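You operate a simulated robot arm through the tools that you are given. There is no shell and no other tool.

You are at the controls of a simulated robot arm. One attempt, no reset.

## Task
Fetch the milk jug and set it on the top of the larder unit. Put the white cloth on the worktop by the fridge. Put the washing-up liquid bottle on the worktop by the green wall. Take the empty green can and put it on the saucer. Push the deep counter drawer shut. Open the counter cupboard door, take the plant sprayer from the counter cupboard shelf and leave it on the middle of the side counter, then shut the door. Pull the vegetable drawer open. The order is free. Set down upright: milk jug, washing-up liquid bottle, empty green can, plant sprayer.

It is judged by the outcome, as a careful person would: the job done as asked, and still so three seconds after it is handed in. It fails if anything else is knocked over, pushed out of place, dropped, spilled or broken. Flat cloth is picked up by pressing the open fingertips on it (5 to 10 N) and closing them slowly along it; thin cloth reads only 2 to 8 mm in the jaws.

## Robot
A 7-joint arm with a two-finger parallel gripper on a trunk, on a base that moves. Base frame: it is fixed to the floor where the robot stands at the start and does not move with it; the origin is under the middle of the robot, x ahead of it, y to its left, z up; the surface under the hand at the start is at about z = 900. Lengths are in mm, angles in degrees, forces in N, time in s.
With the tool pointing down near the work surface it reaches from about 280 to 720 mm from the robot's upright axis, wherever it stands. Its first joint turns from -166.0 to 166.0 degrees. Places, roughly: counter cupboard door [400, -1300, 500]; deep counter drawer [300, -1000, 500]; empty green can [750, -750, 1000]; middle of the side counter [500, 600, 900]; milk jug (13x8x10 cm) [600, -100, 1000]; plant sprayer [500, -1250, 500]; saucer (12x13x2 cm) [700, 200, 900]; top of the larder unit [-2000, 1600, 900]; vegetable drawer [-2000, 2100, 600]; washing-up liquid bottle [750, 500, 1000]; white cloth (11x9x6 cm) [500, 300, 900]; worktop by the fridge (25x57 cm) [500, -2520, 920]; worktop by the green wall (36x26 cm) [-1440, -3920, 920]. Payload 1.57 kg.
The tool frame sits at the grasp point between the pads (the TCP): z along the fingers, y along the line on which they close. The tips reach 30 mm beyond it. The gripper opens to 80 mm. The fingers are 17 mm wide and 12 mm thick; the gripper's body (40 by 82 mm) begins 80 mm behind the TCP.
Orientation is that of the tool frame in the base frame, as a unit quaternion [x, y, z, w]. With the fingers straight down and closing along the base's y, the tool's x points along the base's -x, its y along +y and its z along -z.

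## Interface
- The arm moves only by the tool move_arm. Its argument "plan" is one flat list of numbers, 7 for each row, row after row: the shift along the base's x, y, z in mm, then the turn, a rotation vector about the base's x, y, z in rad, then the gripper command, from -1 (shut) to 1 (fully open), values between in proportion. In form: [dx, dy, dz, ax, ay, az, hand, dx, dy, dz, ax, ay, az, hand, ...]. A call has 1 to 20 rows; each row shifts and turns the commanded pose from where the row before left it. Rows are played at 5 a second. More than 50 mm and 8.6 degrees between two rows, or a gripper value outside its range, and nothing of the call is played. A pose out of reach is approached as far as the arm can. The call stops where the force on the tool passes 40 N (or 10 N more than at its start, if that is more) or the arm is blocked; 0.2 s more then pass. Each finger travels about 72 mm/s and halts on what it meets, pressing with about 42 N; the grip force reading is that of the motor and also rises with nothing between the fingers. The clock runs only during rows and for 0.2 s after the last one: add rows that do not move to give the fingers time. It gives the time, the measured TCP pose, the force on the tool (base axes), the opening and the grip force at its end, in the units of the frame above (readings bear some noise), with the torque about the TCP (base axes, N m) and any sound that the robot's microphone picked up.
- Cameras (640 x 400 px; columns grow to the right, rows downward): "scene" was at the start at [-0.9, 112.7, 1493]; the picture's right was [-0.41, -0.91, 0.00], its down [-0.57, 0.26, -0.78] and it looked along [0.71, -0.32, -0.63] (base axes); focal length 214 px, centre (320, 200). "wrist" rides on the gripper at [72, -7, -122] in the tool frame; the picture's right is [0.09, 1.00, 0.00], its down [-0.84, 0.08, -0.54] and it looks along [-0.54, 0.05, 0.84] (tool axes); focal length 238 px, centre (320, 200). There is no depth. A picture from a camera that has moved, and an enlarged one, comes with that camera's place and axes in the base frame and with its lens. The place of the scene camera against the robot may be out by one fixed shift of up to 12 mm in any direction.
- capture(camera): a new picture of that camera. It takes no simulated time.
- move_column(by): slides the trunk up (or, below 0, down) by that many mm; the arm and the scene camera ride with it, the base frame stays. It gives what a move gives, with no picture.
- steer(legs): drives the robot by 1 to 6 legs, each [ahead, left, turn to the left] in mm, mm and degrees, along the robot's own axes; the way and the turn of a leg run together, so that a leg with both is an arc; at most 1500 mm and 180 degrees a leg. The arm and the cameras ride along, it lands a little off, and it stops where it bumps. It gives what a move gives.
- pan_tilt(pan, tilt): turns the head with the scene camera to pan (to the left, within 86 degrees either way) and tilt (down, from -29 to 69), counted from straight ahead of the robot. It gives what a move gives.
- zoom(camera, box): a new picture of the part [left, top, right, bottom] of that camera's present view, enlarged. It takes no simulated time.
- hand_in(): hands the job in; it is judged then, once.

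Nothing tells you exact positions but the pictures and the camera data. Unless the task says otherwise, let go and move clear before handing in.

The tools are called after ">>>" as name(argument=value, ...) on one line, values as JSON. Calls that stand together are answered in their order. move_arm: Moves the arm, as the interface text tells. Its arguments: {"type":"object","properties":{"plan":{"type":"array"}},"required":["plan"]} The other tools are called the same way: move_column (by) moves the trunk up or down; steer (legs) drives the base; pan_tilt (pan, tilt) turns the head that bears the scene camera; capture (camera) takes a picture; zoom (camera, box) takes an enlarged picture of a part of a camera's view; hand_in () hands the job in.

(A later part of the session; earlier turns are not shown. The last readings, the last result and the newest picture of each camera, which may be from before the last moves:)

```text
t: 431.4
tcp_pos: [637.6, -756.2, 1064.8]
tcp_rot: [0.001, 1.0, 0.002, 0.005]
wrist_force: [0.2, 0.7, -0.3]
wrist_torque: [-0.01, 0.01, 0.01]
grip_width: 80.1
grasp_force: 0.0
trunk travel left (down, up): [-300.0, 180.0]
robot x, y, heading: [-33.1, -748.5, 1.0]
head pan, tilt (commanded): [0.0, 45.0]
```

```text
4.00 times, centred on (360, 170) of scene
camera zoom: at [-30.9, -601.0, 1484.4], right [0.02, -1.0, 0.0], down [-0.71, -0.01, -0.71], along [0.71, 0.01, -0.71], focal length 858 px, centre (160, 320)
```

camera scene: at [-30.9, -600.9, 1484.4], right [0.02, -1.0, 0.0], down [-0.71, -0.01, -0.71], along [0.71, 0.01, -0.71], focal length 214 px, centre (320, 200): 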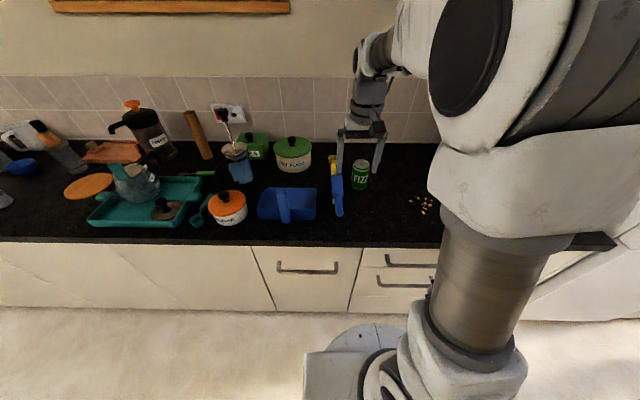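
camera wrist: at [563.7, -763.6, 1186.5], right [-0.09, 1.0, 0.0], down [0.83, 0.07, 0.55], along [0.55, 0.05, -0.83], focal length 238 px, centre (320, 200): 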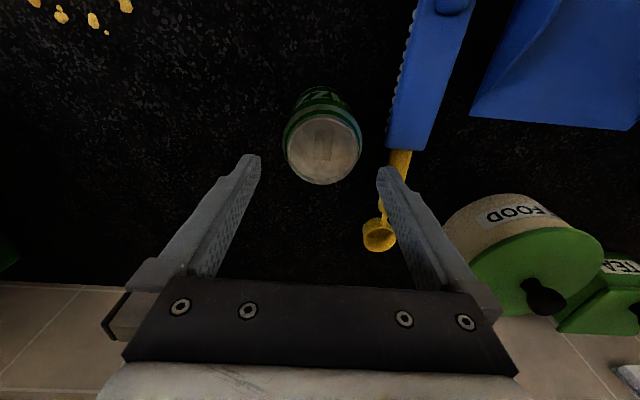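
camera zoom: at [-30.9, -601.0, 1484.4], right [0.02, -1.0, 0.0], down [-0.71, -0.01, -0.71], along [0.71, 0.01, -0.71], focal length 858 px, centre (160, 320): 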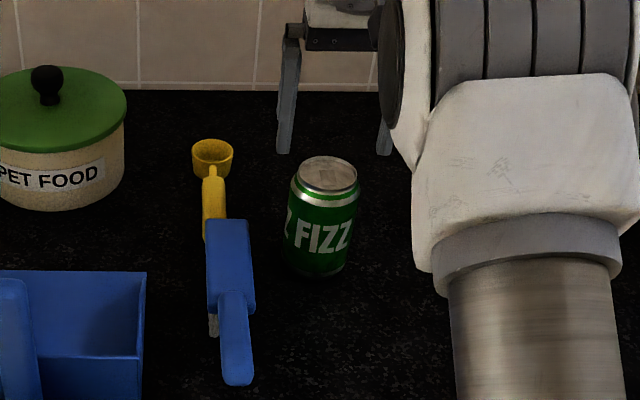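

Aligned. Descending around the can.

>>> move_arm(plan=[-1, 0, -20, 0, 0.01, 0, 1, 0, 0, -20, 0, 0, 0, 1, 0, 0, -20, 0, 0, 0, 1, 0, 0, -20, 0, 0, 0, 1, 0, 0, -18, 0, 0, 0, 1, 0, 0, 0, 0, 0, 0, 1])

>>> capture(camera="wrist")

>>> zoom(camera="scene", box=[300, 120, 420, 220])

```text
t: 432.9
tcp_pos: [636.7, -754.5, 966.5]
tcp_rot: [0.001, 1.0, 0.002, 0.0]
wrist_force: [-1.0, -0.3, 0.0]
wrist_torque: [-0.03, 0.04, 0.01]
grip_width: 80.0
grasp_force: 0.0
trunk travel left (down, up): [-300.0, 180.0]
robot x, y, heading: [-34.3, -751.1, 0.8]
head pan, tilt (commanded): [0.0, 45.0]
```

```text
taken
camera wrist: at [562.3, -762.1, 1088.8], right [-0.09, 1.0, 0.0], down [0.84, 0.07, 0.54], along [0.54, 0.05, -0.84], focal length 238 px, centre (320, 200)
```

wrist: 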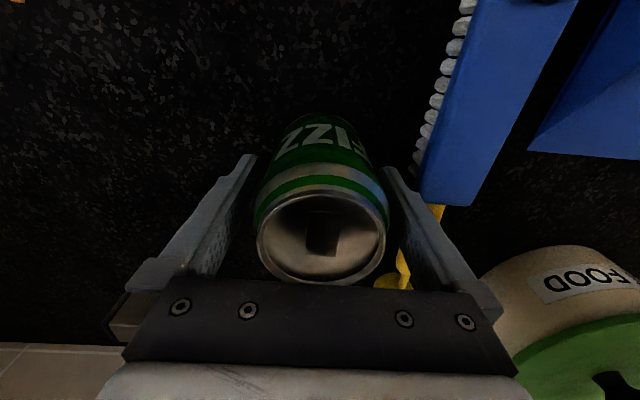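

```text
4.00 times, centred on (360, 170) of scene
camera zoom: at [-30.8, -601.0, 1484.4], right [0.02, -1.0, 0.0], down [-0.71, -0.01, -0.71], along [0.71, 0.01, -0.71], focal length 858 px, centre (160, 320)
```

zoom: 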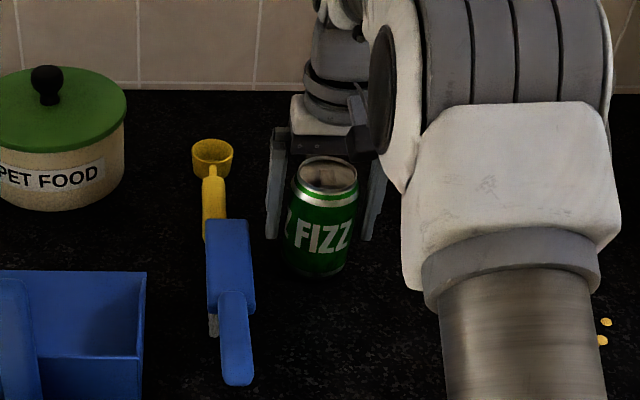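

>>> move_arm(plan=[0, 0, 0, 0, 0, 0, 0.85, 0, 0, 0, 0, 0, 0, 0.75, 0, 0, 0, 0, 0, 0, 0.68, 0, 0, 0, 0, 0, 0, 0.62, 0, 0, 0, 0, 0, 0, 0.55, 0, 0, 0, 0, 0, 0, 0.5, 0, 0, 0, 0, 0, 0, 0.5])

>>> capture(camera="wrist")

```text
t: 434.4
tcp_pos: [635.5, -755.5, 966.8]
tcp_rot: [0.001, 1.0, 0.003, 0.001]
wrist_force: [0.8, 0.8, 0.3]
wrist_torque: [-0.03, -0.01, 0.03]
grip_width: 64.4
grasp_force: 41.9
trunk travel left (down, up): [-300.0, 180.0]
robot x, y, heading: [-29.8, -753.3, 0.9]
head pan, tilt (commanded): [0.0, 45.0]
```

```text
taken
camera wrist: at [562.3, -762.1, 1088.9], right [-0.09, 1.0, 0.0], down [0.84, 0.07, 0.54], along [0.54, 0.05, -0.84], focal length 238 px, centre (320, 200)
```

wrist: 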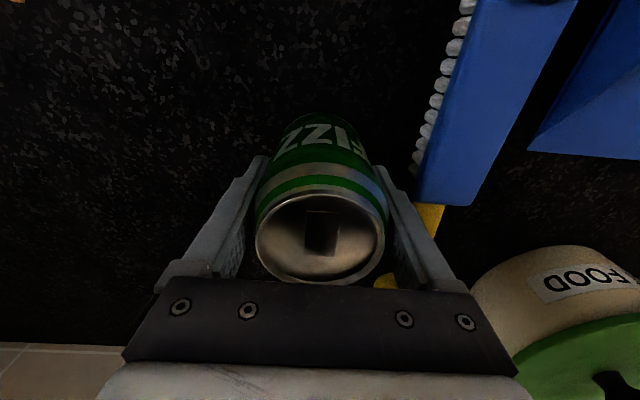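

Gripped at 64.4 mm. Lifting straight up, then retracting.

>>> move_arm(plan=[0, 0, 8, 0, 0, 0, 0.5, 0, 0, 15, 0, 0, 0, 0.5, 0, 0, 25, 0, 0, 0, 0.5, 0, 0, 35, 0, 0, 0, 0.5, 0, 0, 40, 0, 0, 0, 0.5, 0, 0, 40, 0, 0, 0, 0.5, 0, 0, 35, 0, 0, 0, 0.5, 0, 0, 20, 0, 0, 0, 0.5, 0, 0, 0, 0, 0, 0, 0.5])

>>> move_arm(plan=[-25, 0, 0, 0, 0, 0, 0.5, -40, 0, 0, 0, 0, 0, 0.5, -45, 0, 0, 0, 0, 0, 0.5, -45, 0, 0, 0, 0, 0, 0.5, -45, 0, 0, 0, 0, 0, 0.5, -30, 0, 0, 0, 0, 0, 0.5, 0, 0, 0, 0, 0, 0, 0.5])

>>> capture(camera="wrist")

>>> capture(camera="scene")

```text
t: 436.4
tcp_pos: [632.1, -756.6, 1179.7]
tcp_rot: [0.002, 1.0, 0.003, -0.001]
wrist_force: [0.2, 0.3, -1.0]
wrist_torque: [-0.02, 0.01, 0.0]
grip_width: 64.3
grasp_force: 41.7
out of reach, approached as far as the arm can: row 8
trunk travel left (down, up): [-300.0, 180.0]
robot x, y, heading: [-30.9, -751.7, 1.0]
head pan, tilt (commanded): [0.0, 45.0]
```

```text
t: 438.1
tcp_pos: [404.3, -758.8, 1183.5]
tcp_rot: [0.0, 1.0, 0.002, 0.001]
wrist_force: [0.3, -0.4, -0.8]
wrist_torque: [-0.01, 0.0, -0.03]
grip_width: 64.6
grasp_force: 42.2
trunk travel left (down, up): [-300.0, 180.0]
robot x, y, heading: [-30.7, -751.5, 0.9]
head pan, tilt (commanded): [0.0, 45.0]
```

```text
taken
camera wrist: at [331.0, -764.8, 1305.8], right [-0.09, 1.0, 0.0], down [0.84, 0.07, 0.54], along [0.54, 0.05, -0.84], focal length 238 px, centre (320, 200)
```

wrist: 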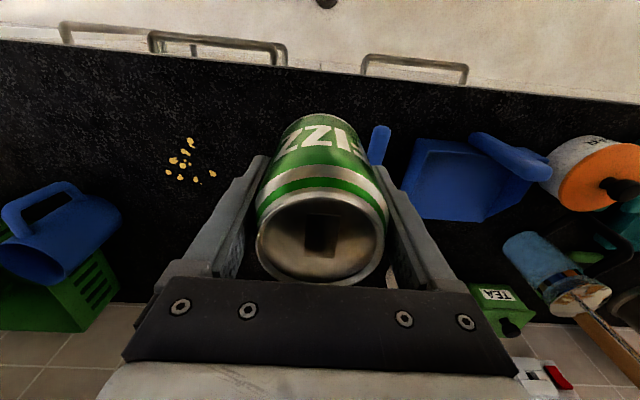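

```text
taken
camera scene: at [-31.0, -601.0, 1484.4], right [0.02, -1.0, 0.0], down [-0.71, -0.01, -0.71], along [0.71, 0.01, -0.71], focal length 214 px, centre (320, 200)
```

scene: 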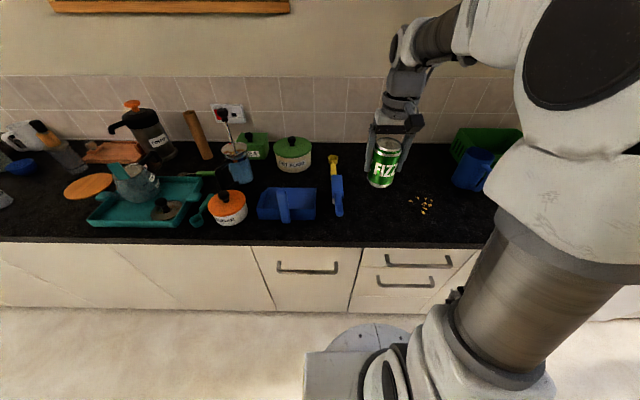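

Can held. I'll back off slightly and strafe left to the saucer.

>>> steer(legs=[[-80, 0, -0.9], [0, 980, 0]])

>>> pan_tilt(pan=10, tilt=45)

>>> capture(camera="scene")

>>> capture(camera="wrist")

```text
t: 446.5
tcp_pos: [322.7, 218.4, 1183.4]
tcp_rot: [0.01, 1.0, 0.002, 0.0]
wrist_force: [0.6, -0.5, -0.1]
wrist_torque: [0.01, 0.03, -0.01]
grip_width: 64.3
grasp_force: 42.5
trunk travel left (down, up): [-300.0, 180.0]
robot x, y, heading: [-111.2, 234.0, 0.1]
head pan, tilt (commanded): [0.0, 45.0]
```

```text
t: 447.2
tcp_pos: [323.1, 218.3, 1183.5]
tcp_rot: [0.01, 1.0, 0.002, 0.001]
wrist_force: [0.2, -0.3, 0.1]
wrist_torque: [0.0, 0.02, -0.03]
grip_width: 64.6
grasp_force: 42.4
trunk travel left (down, up): [-300.0, 180.0]
robot x, y, heading: [-109.8, 235.2, -0.0]
head pan, tilt (commanded): [10.0, 45.0]
```

```text
taken
camera scene: at [-110.6, 396.0, 1484.4], right [0.17, -0.98, 0.0], down [-0.7, -0.12, -0.71], along [0.7, 0.12, -0.71], focal length 214 px, centre (320, 200)
```

scene: 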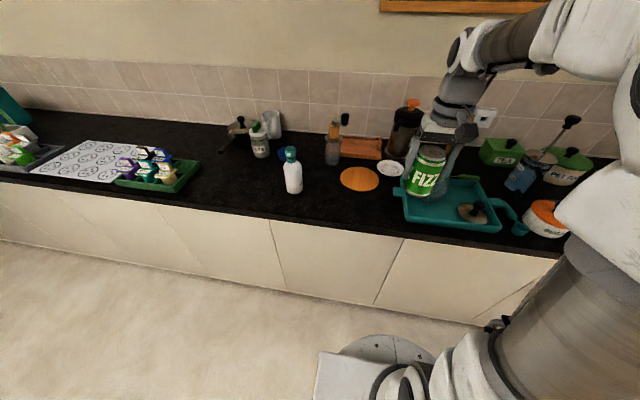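

```text
taken
camera wrist: at [250.3, 211.9, 1305.8], right [-0.07, 1.0, 0.0], down [0.84, 0.06, 0.54], along [0.54, 0.04, -0.84], focal length 238 px, centre (320, 200)
```

wrist: 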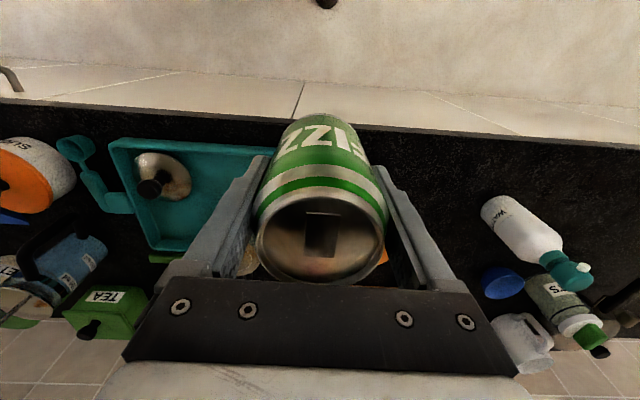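

I'll move closer and look at the saucer with the wrist camera from the side to fix its centre precisely.

>>> steer(legs=[[130, 0, 0]])

>>> move_arm(plan=[25, 35, 0, 0, 0, 0.01, 0.5, 25, 40, 0, 0, 0, 0.01, 0.5, 25, 40, 0, 0, 0, 0, 0.5, 25, 40, 0, 0, 0, 0, 0.5, 5, 35, 0, 0, 0, 0, 0.5, 0, 0, 0, 0, 0, 0, 0.5])

>>> capture(camera="wrist")

>>> capture(camera="scene")

```text
t: 448.8
tcp_pos: [455.8, 217.2, 1183.6]
tcp_rot: [0.01, 1.0, 0.003, 0.001]
wrist_force: [-0.2, -0.1, -0.7]
wrist_torque: [0.0, -0.01, 0.0]
grip_width: 64.5
grasp_force: 42.2
trunk travel left (down, up): [-300.0, 180.0]
robot x, y, heading: [19.1, 236.4, 0.0]
head pan, tilt (commanded): [10.0, 45.0]
```

```text
t: 450.2
tcp_pos: [558.4, 407.4, 1182.6]
tcp_rot: [0.0, 1.0, 0.002, 0.0]
wrist_force: [0.5, 0.1, 0.0]
wrist_torque: [-0.02, -0.02, 0.0]
grip_width: 64.5
grasp_force: 41.8
trunk travel left (down, up): [-300.0, 180.0]
robot x, y, heading: [17.4, 231.6, 0.0]
head pan, tilt (commanded): [10.0, 45.0]
```

```text
taken
camera wrist: at [485.2, 400.2, 1306.3], right [-0.09, 1.0, 0.0], down [0.84, 0.08, 0.54], along [0.54, 0.05, -0.84], focal length 238 px, centre (320, 200)
```

wrist: 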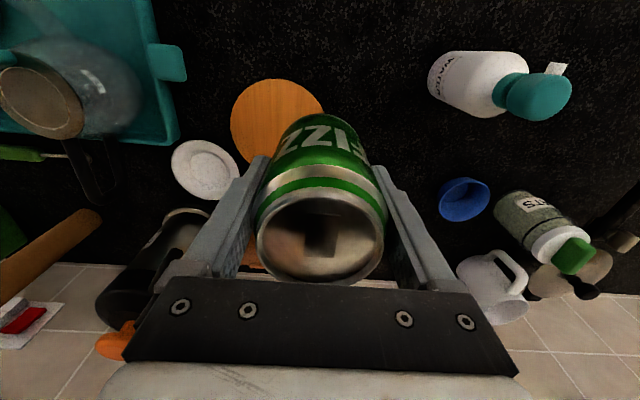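

```text
taken
camera scene: at [21.8, 396.2, 1484.4], right [0.17, -0.98, 0.0], down [-0.7, -0.12, -0.71], along [0.7, 0.12, -0.71], focal length 214 px, centre (320, 200)
```

scene: 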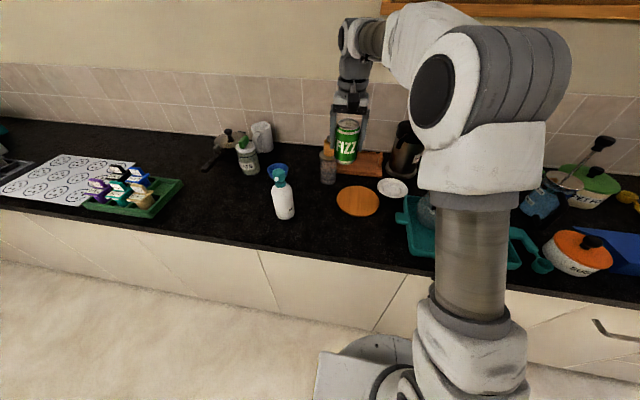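

>>> zoom(camera="wrist", box=[150, 120, 270, 220])

>>> zoom(camera="scene", box=[350, 150, 430, 220])

```text
4.00 times, centred on (210, 170) of wrist
camera zoom: at [485.2, 400.2, 1306.3], right [-0.09, 1.0, 0.0], down [0.84, 0.08, 0.54], along [0.54, 0.05, -0.84], focal length 953 px, centre (760, 320)
```

zoom: 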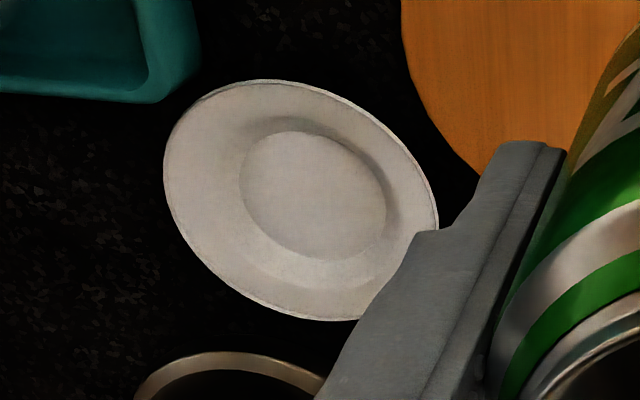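

```text
5.71 times, centred on (390, 185) of scene
camera zoom: at [21.8, 396.2, 1484.4], right [0.17, -0.98, 0.0], down [-0.7, -0.12, -0.71], along [0.7, 0.12, -0.71], focal length 1226 px, centre (-80, 286)
```

zoom: 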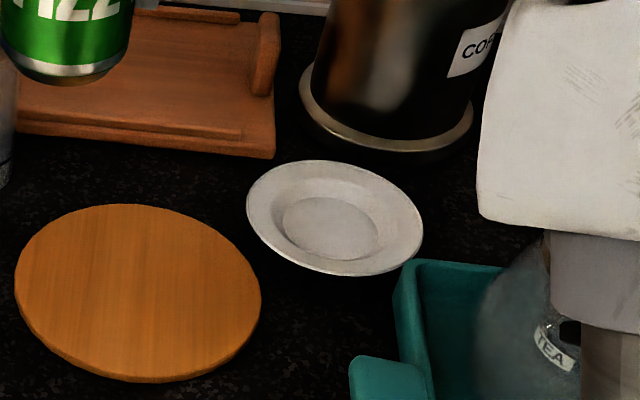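

The saucer has a shallow well; centre about [691, 212]. I'll take a second look from the other side to average out errors.

>>> move_arm(plan=[0, -40, 0, 0, 0, 0, 0.5, 0, -47, 0, 0, 0, 0, 0.5, 0, -48, 0, 0, 0, 0, 0.5, 0, -48, 0, 0, 0, 0, 0.5, 0, -48, 0, 0, 0, 0, 0.5, 0, -48, 0, 0, 0, 0, 0.5, 0, -48, 0, 0, 0, 0, 0.5, 0, -48, 0, 0, 0, 0, 0.5, 0, -40, 0, 0, 0, 0, 0.5, 0, 0, 0, 0, 0, 0, 0.5])

>>> capture(camera="wrist")

>>> zoom(camera="wrist", box=[380, 120, 500, 220])

```text
t: 452.4
tcp_pos: [560.4, -6.9, 1183.2]
tcp_rot: [-0.001, 1.0, 0.002, 0.001]
wrist_force: [-0.1, -0.7, -0.6]
wrist_torque: [0.01, 0.02, 0.02]
grip_width: 64.5
grasp_force: 42.1
trunk travel left (down, up): [-300.0, 180.0]
robot x, y, heading: [21.7, 232.0, -0.2]
head pan, tilt (commanded): [10.0, 45.0]
```

```text
taken
camera wrist: at [487.4, -14.3, 1305.5], right [-0.09, 1.0, 0.01], down [0.84, 0.08, 0.54], along [0.54, 0.06, -0.84], focal length 238 px, centre (320, 200)
```

wrist: 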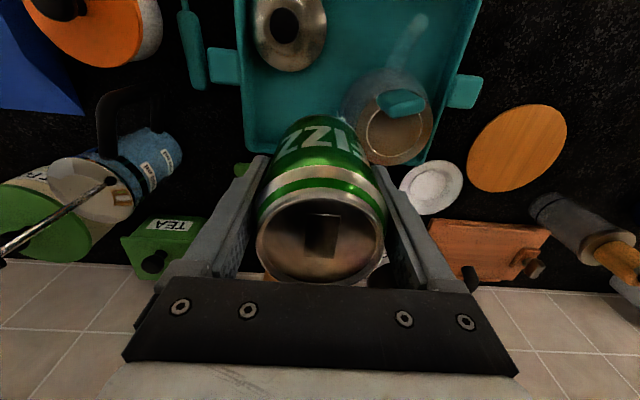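

```text
4.00 times, centred on (440, 170) of wrist
camera zoom: at [487.4, -14.3, 1305.5], right [-0.09, 1.0, 0.01], down [0.84, 0.08, 0.54], along [0.54, 0.06, -0.84], focal length 953 px, centre (-160, 320)
```

zoom: 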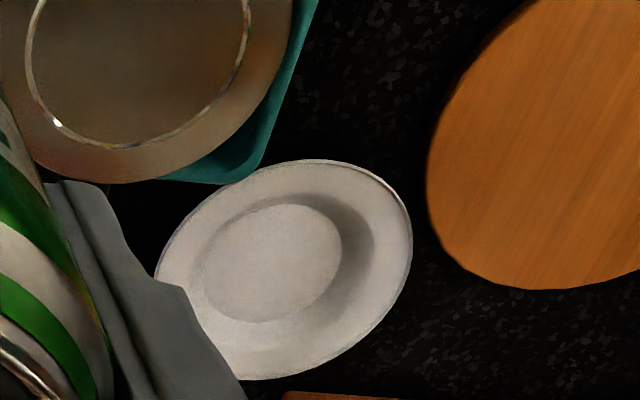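

The two views agree: saucer centre ≈ [693, 214], well z ≈ 907. Before descending I'll check the coffee pot and its handle nearby for clearance.

>>> zoom(camera="scene", box=[330, 80, 470, 220])

>>> capture(camera="scene")

>>> zoom(camera="wrist", box=[360, 160, 520, 300])

```text
2.86 times, centred on (400, 150) of scene
camera zoom: at [21.8, 395.8, 1484.5], right [0.17, -0.98, 0.0], down [-0.7, -0.12, -0.71], along [0.7, 0.12, -0.71], focal length 613 px, centre (91, 343)
```

zoom: 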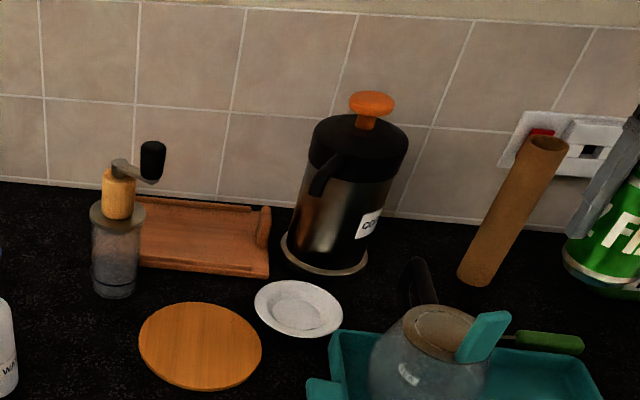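

```text
taken
camera scene: at [21.8, 395.8, 1484.5], right [0.17, -0.98, 0.0], down [-0.7, -0.12, -0.71], along [0.7, 0.12, -0.71], focal length 214 px, centre (320, 200)
```

scene: 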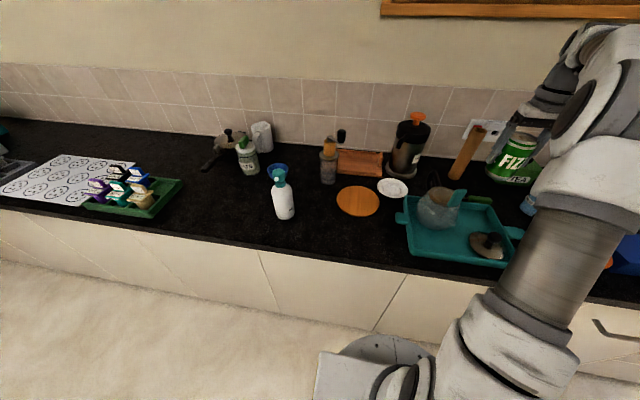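

```text
2.86 times, centred on (440, 230) of wrist
camera zoom: at [487.4, -14.3, 1305.5], right [-0.09, 1.0, 0.01], down [0.84, 0.08, 0.54], along [0.54, 0.06, -0.84], focal length 681 px, centre (-23, 114)
```

zoom: 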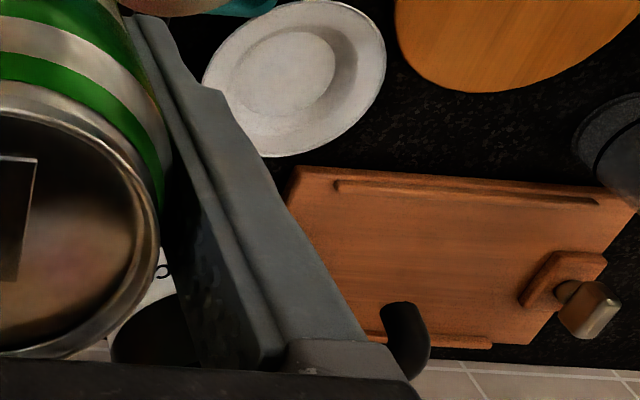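

The pot's black handle reaches toward the saucer, so I'll raise the trunk for a second viewpoint to triangulate it.

>>> zoom(camera="scene", box=[380, 100, 440, 170])

>>> move_column(by=170)

>>> capture(camera="scene")

>>> zoom(camera="scene", box=[360, 90, 440, 180])

```text
5.71 times, centred on (410, 135) of scene
camera zoom: at [21.8, 395.8, 1484.5], right [0.17, -0.98, 0.0], down [-0.7, -0.12, -0.71], along [0.7, 0.12, -0.71], focal length 1226 px, centre (-194, 571)
```

zoom: 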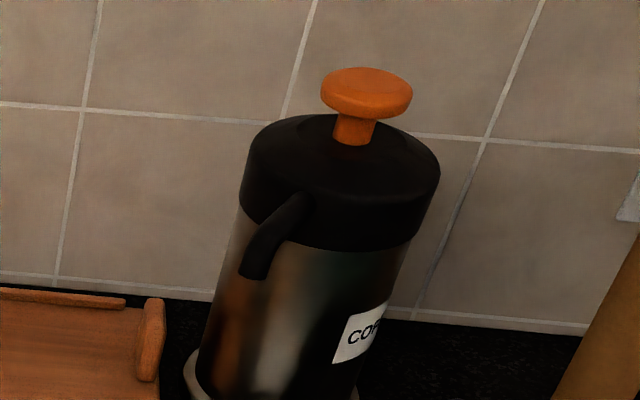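

```text
t: 454.3
tcp_pos: [561.0, -6.6, 1352.8]
tcp_rot: [0.0, 1.0, 0.002, 0.0]
wrist_force: [0.0, 0.2, -0.2]
wrist_torque: [0.01, -0.05, -0.02]
grip_width: 64.6
grasp_force: 42.4
trunk travel left (down, up): [-470.0, 10.0]
robot x, y, heading: [17.2, 233.9, 0.1]
head pan, tilt (commanded): [10.0, 45.0]
```

```text
taken
camera scene: at [21.8, 396.0, 1654.4], right [0.17, -0.98, 0.0], down [-0.7, -0.12, -0.71], along [0.7, 0.12, -0.71], focal length 214 px, centre (320, 200)
```

scene: 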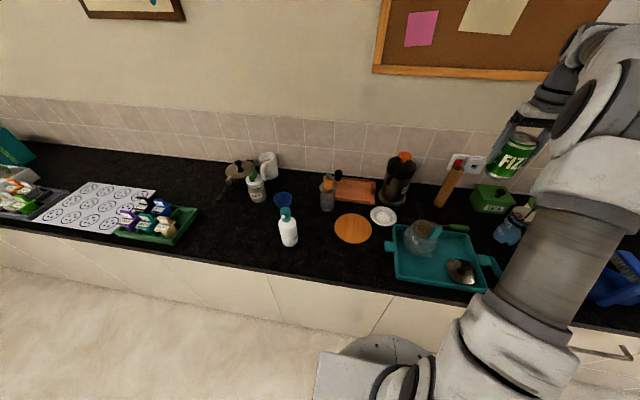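

```text
4.44 times, centred on (400, 135) of scene
camera zoom: at [21.8, 396.0, 1654.4], right [0.17, -0.98, 0.0], down [-0.7, -0.12, -0.71], along [0.7, 0.12, -0.71], focal length 953 px, centre (-36, 489)
```

zoom: 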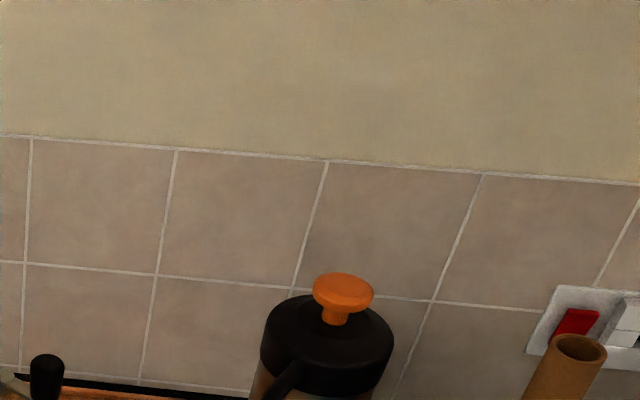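

>>> zoom(camera="scene", box=[360, 140, 440, 230])

```text
4.44 times, centred on (400, 185) of scene
camera zoom: at [21.8, 396.0, 1654.4], right [0.17, -0.98, 0.0], down [-0.7, -0.12, -0.71], along [0.7, 0.12, -0.71], focal length 953 px, centre (-36, 267)
```

zoom: 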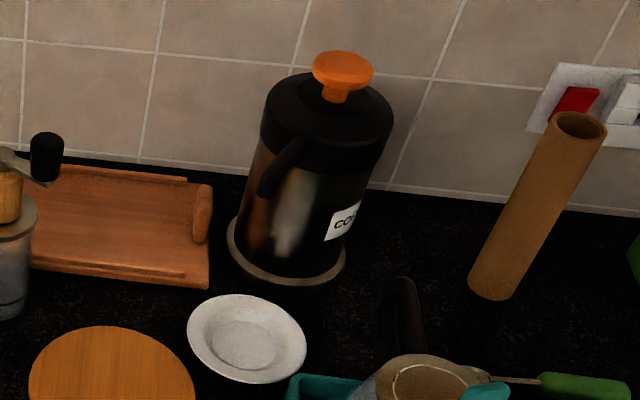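

The pot handle's nearest point is about [744, 225, 1069], leaving roughly 20 mm to the hand. I'll return the trunk and move over the saucer centre.

>>> move_column(by=-170)

>>> move_arm(plan=[15, 25, 0, 0, 0, 0, 0.5, 22, 38, 0, 0, 0, 0, 0.5, 24, 40, 0, 0, 0, 0, 0.5, 24, 40, 0, 0, 0, 0, 0.5, 22, 38, 0, 0, 0, 0, 0.5, 15, 27, 0, 0, 0, 0, 0.5, 8, 13, 0, 0, 0, 0, 0.5, 0, 0, 0, 0, 0, 0, 0.5])

>>> capture(camera="wrist")

>>> capture(camera="scene")

```text
t: 456.2
tcp_pos: [560.8, -7.1, 1182.7]
tcp_rot: [0.0, 1.0, 0.004, 0.001]
wrist_force: [-0.5, 0.8, -0.1]
wrist_torque: [-0.02, 0.0, 0.03]
grip_width: 64.7
grasp_force: 42.1
trunk travel left (down, up): [-300.0, 180.0]
robot x, y, heading: [18.3, 232.5, 0.2]
head pan, tilt (commanded): [10.0, 45.0]
```

```text
t: 458.0
tcp_pos: [680.7, 212.4, 1180.3]
tcp_rot: [0.0, 1.0, 0.003, 0.0]
wrist_force: [-0.2, 0.5, 0.2]
wrist_torque: [-0.01, -0.04, 0.01]
grip_width: 64.7
grasp_force: 41.7
out of reach, approached as far as the arm can: row 7
trunk travel left (down, up): [-300.0, 180.0]
robot x, y, heading: [23.0, 233.1, -0.1]
head pan, tilt (commanded): [10.0, 45.0]
```

```text
taken
camera wrist: at [608.0, 206.0, 1303.3], right [-0.09, 1.0, 0.01], down [0.84, 0.08, 0.54], along [0.54, 0.05, -0.84], focal length 238 px, centre (320, 200)
```

wrist: 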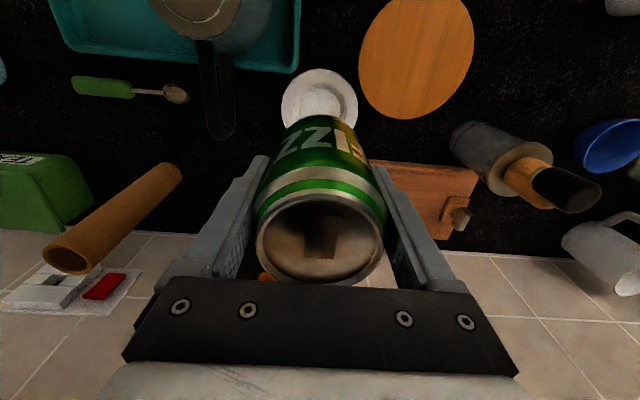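

```text
taken
camera scene: at [21.6, 396.1, 1484.4], right [0.17, -0.98, 0.0], down [-0.7, -0.12, -0.71], along [0.7, 0.12, -0.71], focal length 214 px, centre (320, 200)
```

scene: 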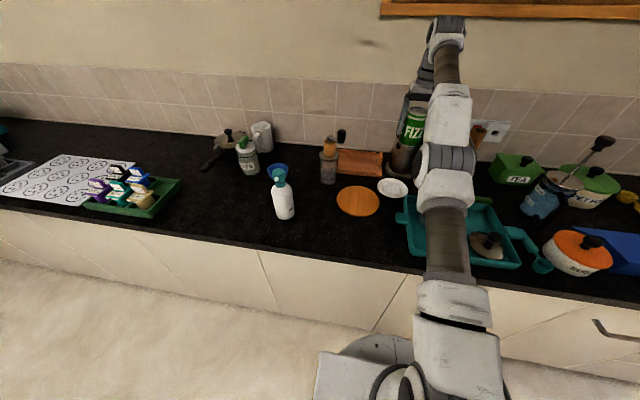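

The reach limit is tighter at this height; I'll lower first, then finish the last centimetre. The saucer is lined up in y.

>>> move_arm(plan=[0, 1, -15, 0, 0, 0, 0.5, 0, 0, -25, 0, 0, 0, 0.5, 0, 0, -25, 0, 0, 0, 0.5, 3, 0, -20, 0, 0, 0, 0.5, 4, 0, -10, 0, 0, 0, 0.5, 4, 0, -5, 0, 0, 0, 0.5, 0, 0, 0, 0, 0, 0, 0.5])

>>> capture(camera="wrist")

>>> zoom(camera="scene", box=[360, 90, 460, 210])

```text
t: 459.6
tcp_pos: [715.0, 215.5, 1089.3]
tcp_rot: [-0.001, 1.0, 0.002, 0.001]
wrist_force: [-3.5, -2.2, -1.3]
wrist_torque: [-0.06, 0.05, 0.04]
grip_width: 64.6
grasp_force: 42.3
out of reach, approached as far as the arm can: row 1, 2, 3, 4
trunk travel left (down, up): [-300.0, 180.0]
robot x, y, heading: [23.6, 233.8, 0.0]
head pan, tilt (commanded): [10.0, 45.0]
```

```text
taken
camera wrist: at [643.0, 207.8, 1211.8], right [-0.09, 1.0, 0.0], down [0.84, 0.08, 0.54], along [0.54, 0.05, -0.84], focal length 238 px, centre (320, 200)
```

wrist: 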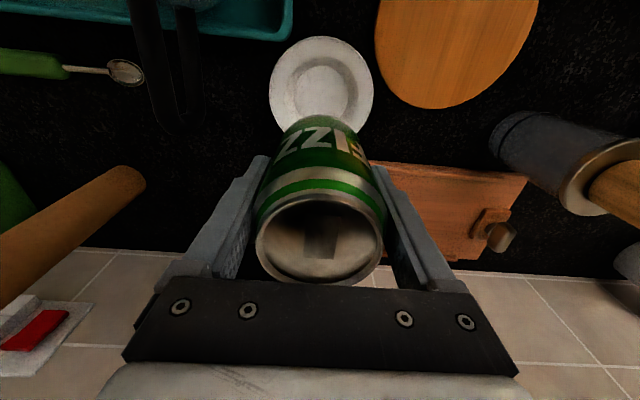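

```text
3.33 times, centred on (410, 150) of scene
camera zoom: at [21.6, 395.9, 1484.4], right [0.17, -0.98, 0.0], down [-0.7, -0.12, -0.71], along [0.7, 0.12, -0.71], focal length 715 px, centre (20, 367)
```

zoom: 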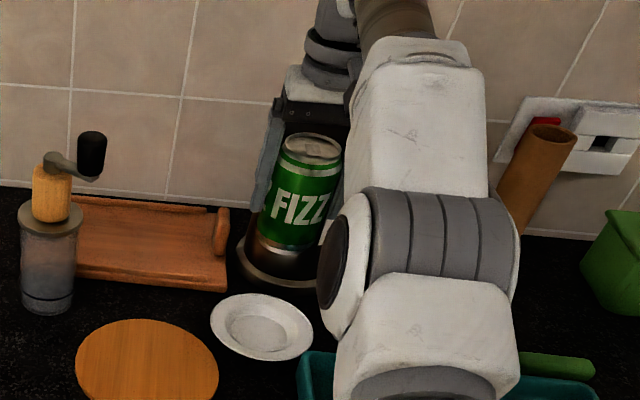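

The hand overshot forward to x = 715 near the pot handle; I'll pull straight back immediately and check.

>>> move_arm(plan=[-10, 0, 0, 0, 0, 0, 0.5, -10, 0, 0, 0, 0, 0, 0.5, -8, 0, 0, 0, 0, 0, 0.5, 0, 0, 0, 0, 0, 0, 0.5])

>>> zoom(camera="scene", box=[360, 90, 460, 210])

>>> capture(camera="wrist")

```text
t: 460.6
tcp_pos: [688.4, 215.1, 1092.9]
tcp_rot: [-0.001, 1.0, 0.002, 0.002]
wrist_force: [-0.6, -0.8, -1.1]
wrist_torque: [-0.02, 0.0, 0.02]
grip_width: 64.7
grasp_force: 41.6
trunk travel left (down, up): [-300.0, 180.0]
robot x, y, heading: [21.3, 234.7, 0.1]
head pan, tilt (commanded): [10.0, 45.0]
```

```text
3.33 times, centred on (410, 150) of scene
camera zoom: at [21.7, 396.0, 1484.4], right [0.17, -0.98, 0.0], down [-0.7, -0.12, -0.71], along [0.7, 0.12, -0.71], focal length 715 px, centre (20, 367)
```

zoom: 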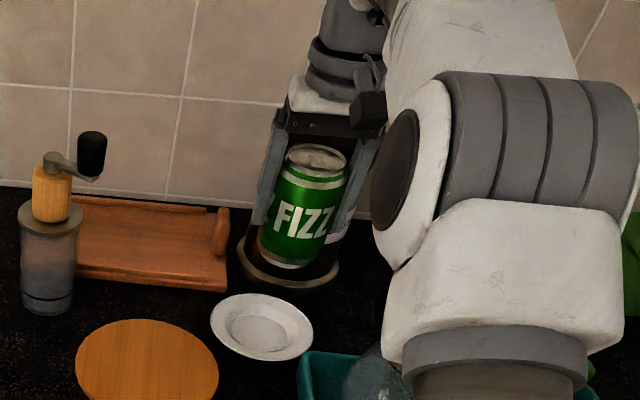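

```text
taken
camera wrist: at [615.6, 207.8, 1214.0], right [-0.09, 1.0, 0.0], down [0.84, 0.08, 0.54], along [0.54, 0.05, -0.84], focal length 238 px, centre (320, 200)
```

wrist: 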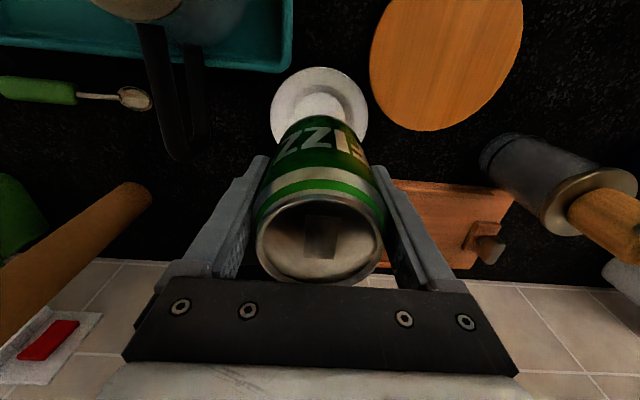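

Pulled back to x ≈ 688; the pot looks in place. I'll now descend slowly at x ≈ 691, y ≈ 213.5.

>>> move_arm(plan=[1, -1, -10, 0, 0, 0, 0.5, 1, 0, -12, 0, 0, 0, 0.5, 0, 0, -12, 0, 0, 0, 0.5, 0, 0, -12, 0, 0, 0, 0.5, 0, 0, 0, 0, 0, 0, 0.5])

>>> zoom(camera="scene", box=[360, 90, 460, 210])

>>> capture(camera="wrist")

```text
t: 461.8
tcp_pos: [691.4, 213.5, 1045.8]
tcp_rot: [0.0, 1.0, 0.003, 0.0]
wrist_force: [1.0, -0.5, -0.3]
wrist_torque: [0.03, -0.01, 0.02]
grip_width: 64.5
grasp_force: 41.5
trunk travel left (down, up): [-300.0, 180.0]
robot x, y, heading: [18.4, 229.9, -0.1]
head pan, tilt (commanded): [10.0, 45.0]
```

```text
3.33 times, centred on (410, 150) of scene
camera zoom: at [21.8, 396.0, 1484.4], right [0.17, -0.98, 0.0], down [-0.7, -0.12, -0.71], along [0.7, 0.12, -0.71], focal length 715 px, centre (20, 367)
```

zoom: 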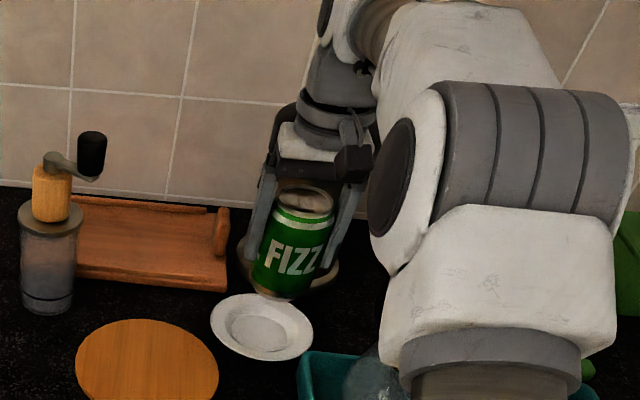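

```text
taken
camera wrist: at [617.3, 205.4, 1167.7], right [-0.09, 1.0, 0.0], down [0.84, 0.08, 0.54], along [0.54, 0.05, -0.84], focal length 238 px, centre (320, 200)
```

wrist: 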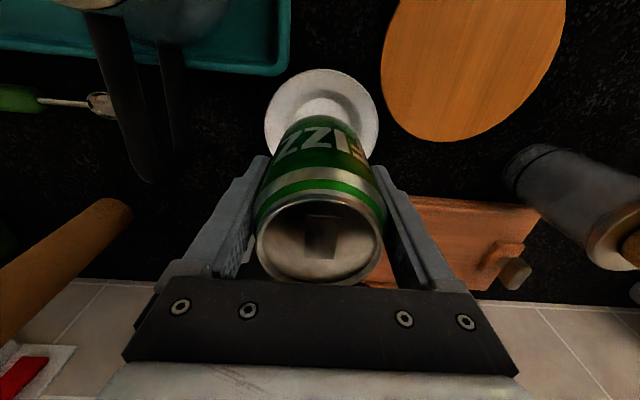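

>>> move_arm(plan=[0, 0, -12, 0, 0, 0, 0.5, 0, -0.5, -12, 0, 0, 0, 0.5, 0, 0, -12, 0, 0, 0, 0.5, 0, 0, -10, 0, 0, 0, 0.5, 0, 0, -8, 0, 0, 0, 0.5, 0, 0, -5, 0, 0, 0, 0.5, 0, 0, 0, 0, 0, 0, 0.5])

>>> zoom(camera="scene", box=[360, 120, 440, 210])

>>> capture(camera="wrist")

```text
t: 463.4
tcp_pos: [692.6, 210.3, 986.2]
tcp_rot: [0.0, 1.0, 0.003, 0.001]
wrist_force: [-0.1, -1.0, -0.7]
wrist_torque: [0.01, 0.0, 0.01]
grip_width: 64.4
grasp_force: 42.3
trunk travel left (down, up): [-300.0, 180.0]
robot x, y, heading: [21.0, 235.4, 0.2]
head pan, tilt (commanded): [10.0, 45.0]
```

```text
4.44 times, centred on (400, 165) of scene
camera zoom: at [21.8, 396.0, 1484.4], right [0.17, -0.98, 0.0], down [-0.7, -0.12, -0.71], along [0.7, 0.12, -0.71], focal length 953 px, centre (-36, 356)
```

zoom: 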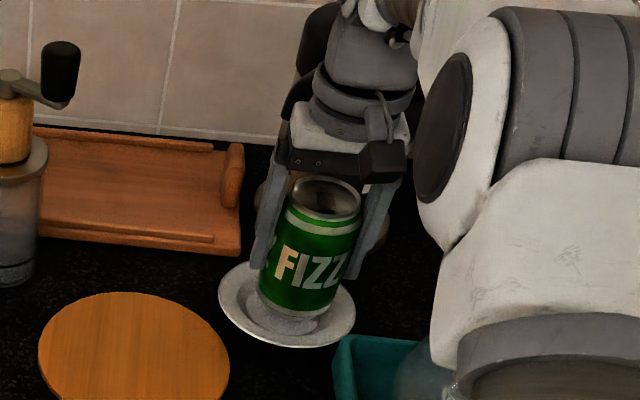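

```text
taken
camera wrist: at [618.5, 204.4, 1108.8], right [-0.09, 1.0, 0.0], down [0.84, 0.08, 0.54], along [0.54, 0.05, -0.84], focal length 238 px, centre (320, 200)
```

wrist: 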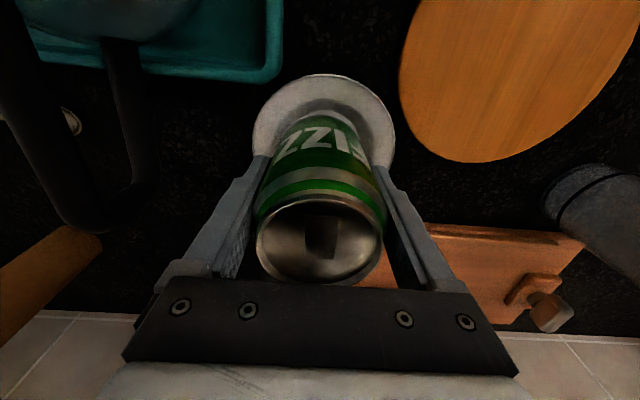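

>>> zoom(camera="scene", box=[375, 155, 415, 195])

>>> zoom(camera="wrist", box=[230, 60, 410, 200])

```text
10.00 times, centred on (395, 175) of scene
camera zoom: at [21.8, 396.0, 1484.4], right [0.17, -0.98, 0.0], down [-0.7, -0.12, -0.71], along [0.7, 0.12, -0.71], focal length 2145 px, centre (-430, 450)
```

zoom: 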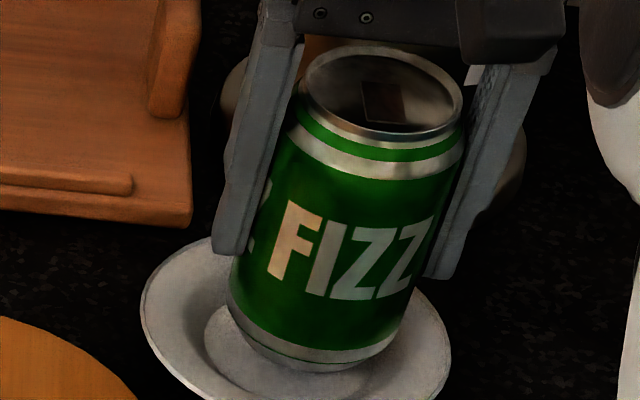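

```text
2.86 times, centred on (320, 130) of wrist
camera zoom: at [618.5, 204.4, 1108.8], right [-0.09, 1.0, 0.0], down [0.84, 0.08, 0.54], along [0.54, 0.05, -0.84], focal length 681 px, centre (320, 400)
```

zoom: 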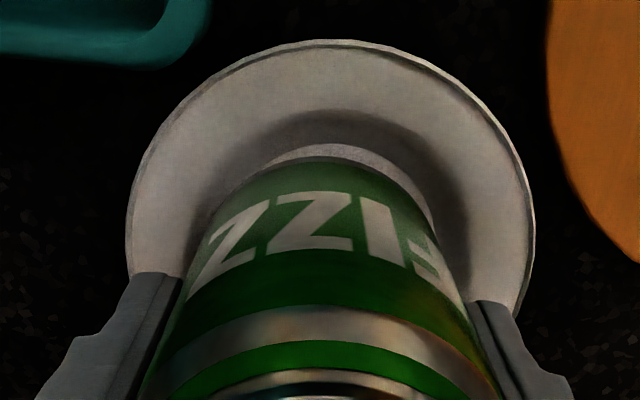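

The can is nearly centred over the saucer's well; I'll nudge +2 mm in y and lower the last centimetre in small steps.

>>> move_arm(plan=[0.5, 2, -3, 0, 0, 0, 0.5, 0, 0, -3, 0, 0, 0, 0.5, 0, 0, 0, 0, 0, 0, 0.5])

>>> move_arm(plan=[0, 0, -2, 0, 0, 0, 0.5, 0, 0, -2, 0, 0, 0, 0.5, 0, 0, 0, 0, 0, 0, 0.5])

>>> zoom(camera="scene", box=[375, 160, 415, 200])

```text
t: 464.2
tcp_pos: [691.1, 213.3, 979.6]
tcp_rot: [0.0, 1.0, 0.003, 0.001]
wrist_force: [-0.5, 0.1, -0.8]
wrist_torque: [0.06, 0.05, 0.01]
grip_width: 64.7
grasp_force: 42.0
trunk travel left (down, up): [-300.0, 180.0]
robot x, y, heading: [22.4, 232.3, 0.2]
head pan, tilt (commanded): [10.0, 45.0]
```

```text
t: 465.0
tcp_pos: [692.5, 215.7, 974.8]
tcp_rot: [-0.001, 1.0, 0.003, 0.001]
wrist_force: [0.1, 1.5, 0.6]
wrist_torque: [0.0, -0.03, -0.02]
grip_width: 64.5
grasp_force: 42.0
trunk travel left (down, up): [-300.0, 180.0]
robot x, y, heading: [19.1, 233.9, 0.2]
head pan, tilt (commanded): [10.0, 45.0]
```

```text
10.00 times, centred on (395, 180) of scene
camera zoom: at [21.7, 396.1, 1484.4], right [0.17, -0.98, 0.0], down [-0.7, -0.12, -0.71], along [0.7, 0.12, -0.71], focal length 2145 px, centre (-430, 400)
```

zoom: 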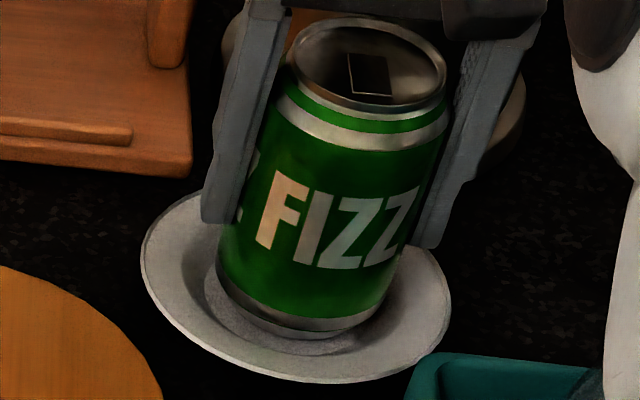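

It looks centred in the well. Continuing down to contact.

>>> move_arm(plan=[0, -0.5, -2, 0, 0, 0, 0.5, 0, 0, -1.5, 0, 0, 0, 0.5, 0, 0, 0, 0, 0, 0, 0.5])

>>> move_arm(plan=[0, 0, -1.5, 0, 0, 0, 0.5, 0, 0, 0, 0, 0, 0, 0.5])

```text
t: 465.8
tcp_pos: [692.0, 215.1, 973.2]
tcp_rot: [-0.001, 1.0, 0.003, 0.002]
wrist_force: [3.1, 3.3, 7.6]
wrist_torque: [0.09, -0.11, 0.0]
grip_width: 64.7
grasp_force: 42.1
trunk travel left (down, up): [-300.0, 180.0]
robot x, y, heading: [21.2, 237.5, -0.1]
head pan, tilt (commanded): [10.0, 45.0]
```

```text
t: 466.4
tcp_pos: [692.8, 215.1, 972.2]
tcp_rot: [-0.001, 1.0, 0.002, 0.002]
wrist_force: [2.7, 2.9, 14.3]
wrist_torque: [-0.07, -0.2, 0.03]
grip_width: 64.4
grasp_force: 42.1
trunk travel left (down, up): [-300.0, 180.0]
robot x, y, heading: [19.5, 233.5, -0.2]
head pan, tilt (commanded): [10.0, 45.0]
```

Contact made on the saucer. I'll ease off and open the fingers slowly.

>>> move_arm(plan=[0, 0, 1, 0, 0, 0, 0.5, 0, 0, 0.8, 0, 0, 0, 0.5, 0, 0, 0, 0, 0, 0, 0.58, 0, 0, 0, 0, 0, 0, 0.62, 0, 0, 0, 0, 0, 0, 0.66, 0, 0, 0, 0, 0, 0, 0.75, 0, 0, 0, 0, 0, 0, 0.9, 0, 0, 0, 0, 0, 0, 1, 0, 0, 0, 0, 0, 0, 1])

>>> capture(camera="wrist")

>>> zoom(camera="scene", box=[375, 150, 415, 200])

```text
t: 468.4
tcp_pos: [690.9, 213.7, 972.9]
tcp_rot: [0.0, 1.0, 0.003, 0.0]
wrist_force: [0.4, -0.1, 0.5]
wrist_torque: [0.01, 0.01, 0.0]
grip_width: 80.1
grasp_force: 0.1
trunk travel left (down, up): [-300.0, 180.0]
robot x, y, heading: [21.6, 236.4, -0.1]
head pan, tilt (commanded): [10.0, 45.0]
```

```text
taken
camera wrist: at [618.9, 205.9, 1095.7], right [-0.09, 1.0, 0.0], down [0.84, 0.08, 0.54], along [0.54, 0.05, -0.84], focal length 238 px, centre (320, 200)
```

wrist: 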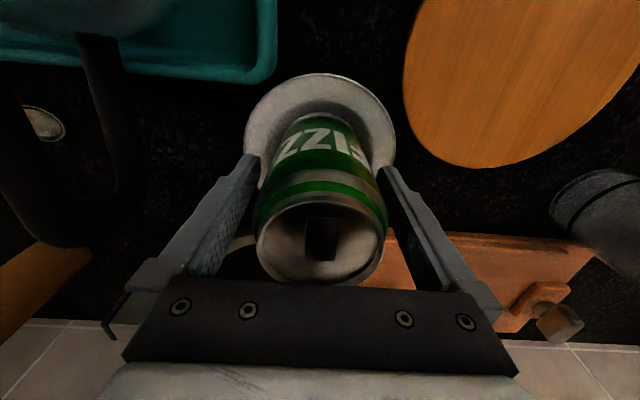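

```text
8.00 times, centred on (395, 175) of scene
camera zoom: at [21.7, 396.0, 1484.4], right [0.17, -0.98, 0.0], down [-0.7, -0.12, -0.71], along [0.7, 0.12, -0.71], focal length 1716 px, centre (-280, 400)
```

zoom: 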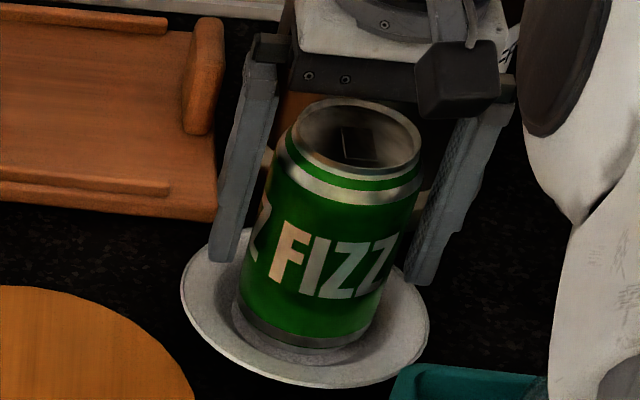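

The can stands upright on the saucer. I'll rise straight up until clear, then retract backward.

>>> move_arm(plan=[0, 0, 10, 0, 0, 0, 1, 0, 0, 15, 0, 0, 0, 1, 0, 0, 20, 0, 0, 0, 1, 0, 0, 20, 0, 0, 0, 1, 0, 0, 20, 0, 0, 0, 1, -10, 0, 15, 0, 0, 0, 1, -25, 0, 15, 0, 0, 0, 1, -40, 0, 15, 0, 0, 0, 1, -45, 0, 10, 0, 0, 0, 1, -45, 0, 10, 0, 0, 0, 1, -45, 0, 10, 0, 0, 0, 1, -40, 0, 0, 0, 0, 0, 1, 0, 0, 0, 0, 0, 0, 1])

>>> capture(camera="wrist")

>>> zoom(camera="scene", box=[330, 80, 470, 220])

>>> capture(camera="scene")

```text
t: 471.2
tcp_pos: [441.4, 215.5, 1132.2]
tcp_rot: [0.0, 1.0, 0.003, 0.0]
wrist_force: [0.0, 0.0, 0.2]
wrist_torque: [0.0, 0.01, -0.02]
grip_width: 80.1
grasp_force: 0.1
trunk travel left (down, up): [-300.0, 180.0]
robot x, y, heading: [22.2, 231.3, -0.3]
head pan, tilt (commanded): [10.0, 45.0]
```

```text
taken
camera wrist: at [368.0, 207.6, 1255.4], right [-0.09, 1.0, 0.0], down [0.84, 0.08, 0.54], along [0.54, 0.05, -0.84], focal length 238 px, centre (320, 200)
```

wrist: 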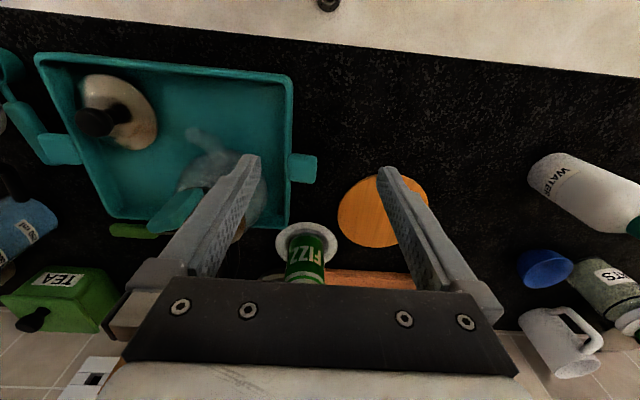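

```text
2.86 times, centred on (400, 150) of scene
camera zoom: at [21.5, 396.0, 1484.4], right [0.17, -0.98, 0.0], down [-0.7, -0.12, -0.71], along [0.7, 0.12, -0.71], focal length 613 px, centre (91, 343)
```

zoom: 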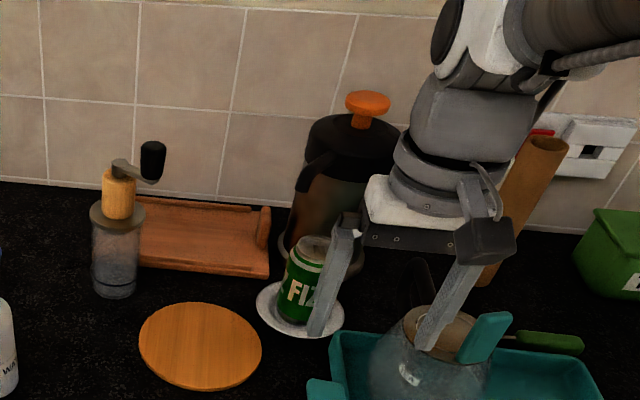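

```text
taken
camera scene: at [21.5, 396.0, 1484.4], right [0.17, -0.98, 0.0], down [-0.7, -0.12, -0.71], along [0.7, 0.12, -0.71], focal length 214 px, centre (320, 200)
```

scene: 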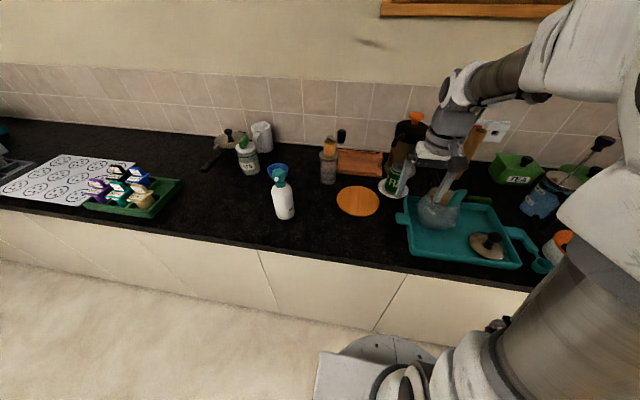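

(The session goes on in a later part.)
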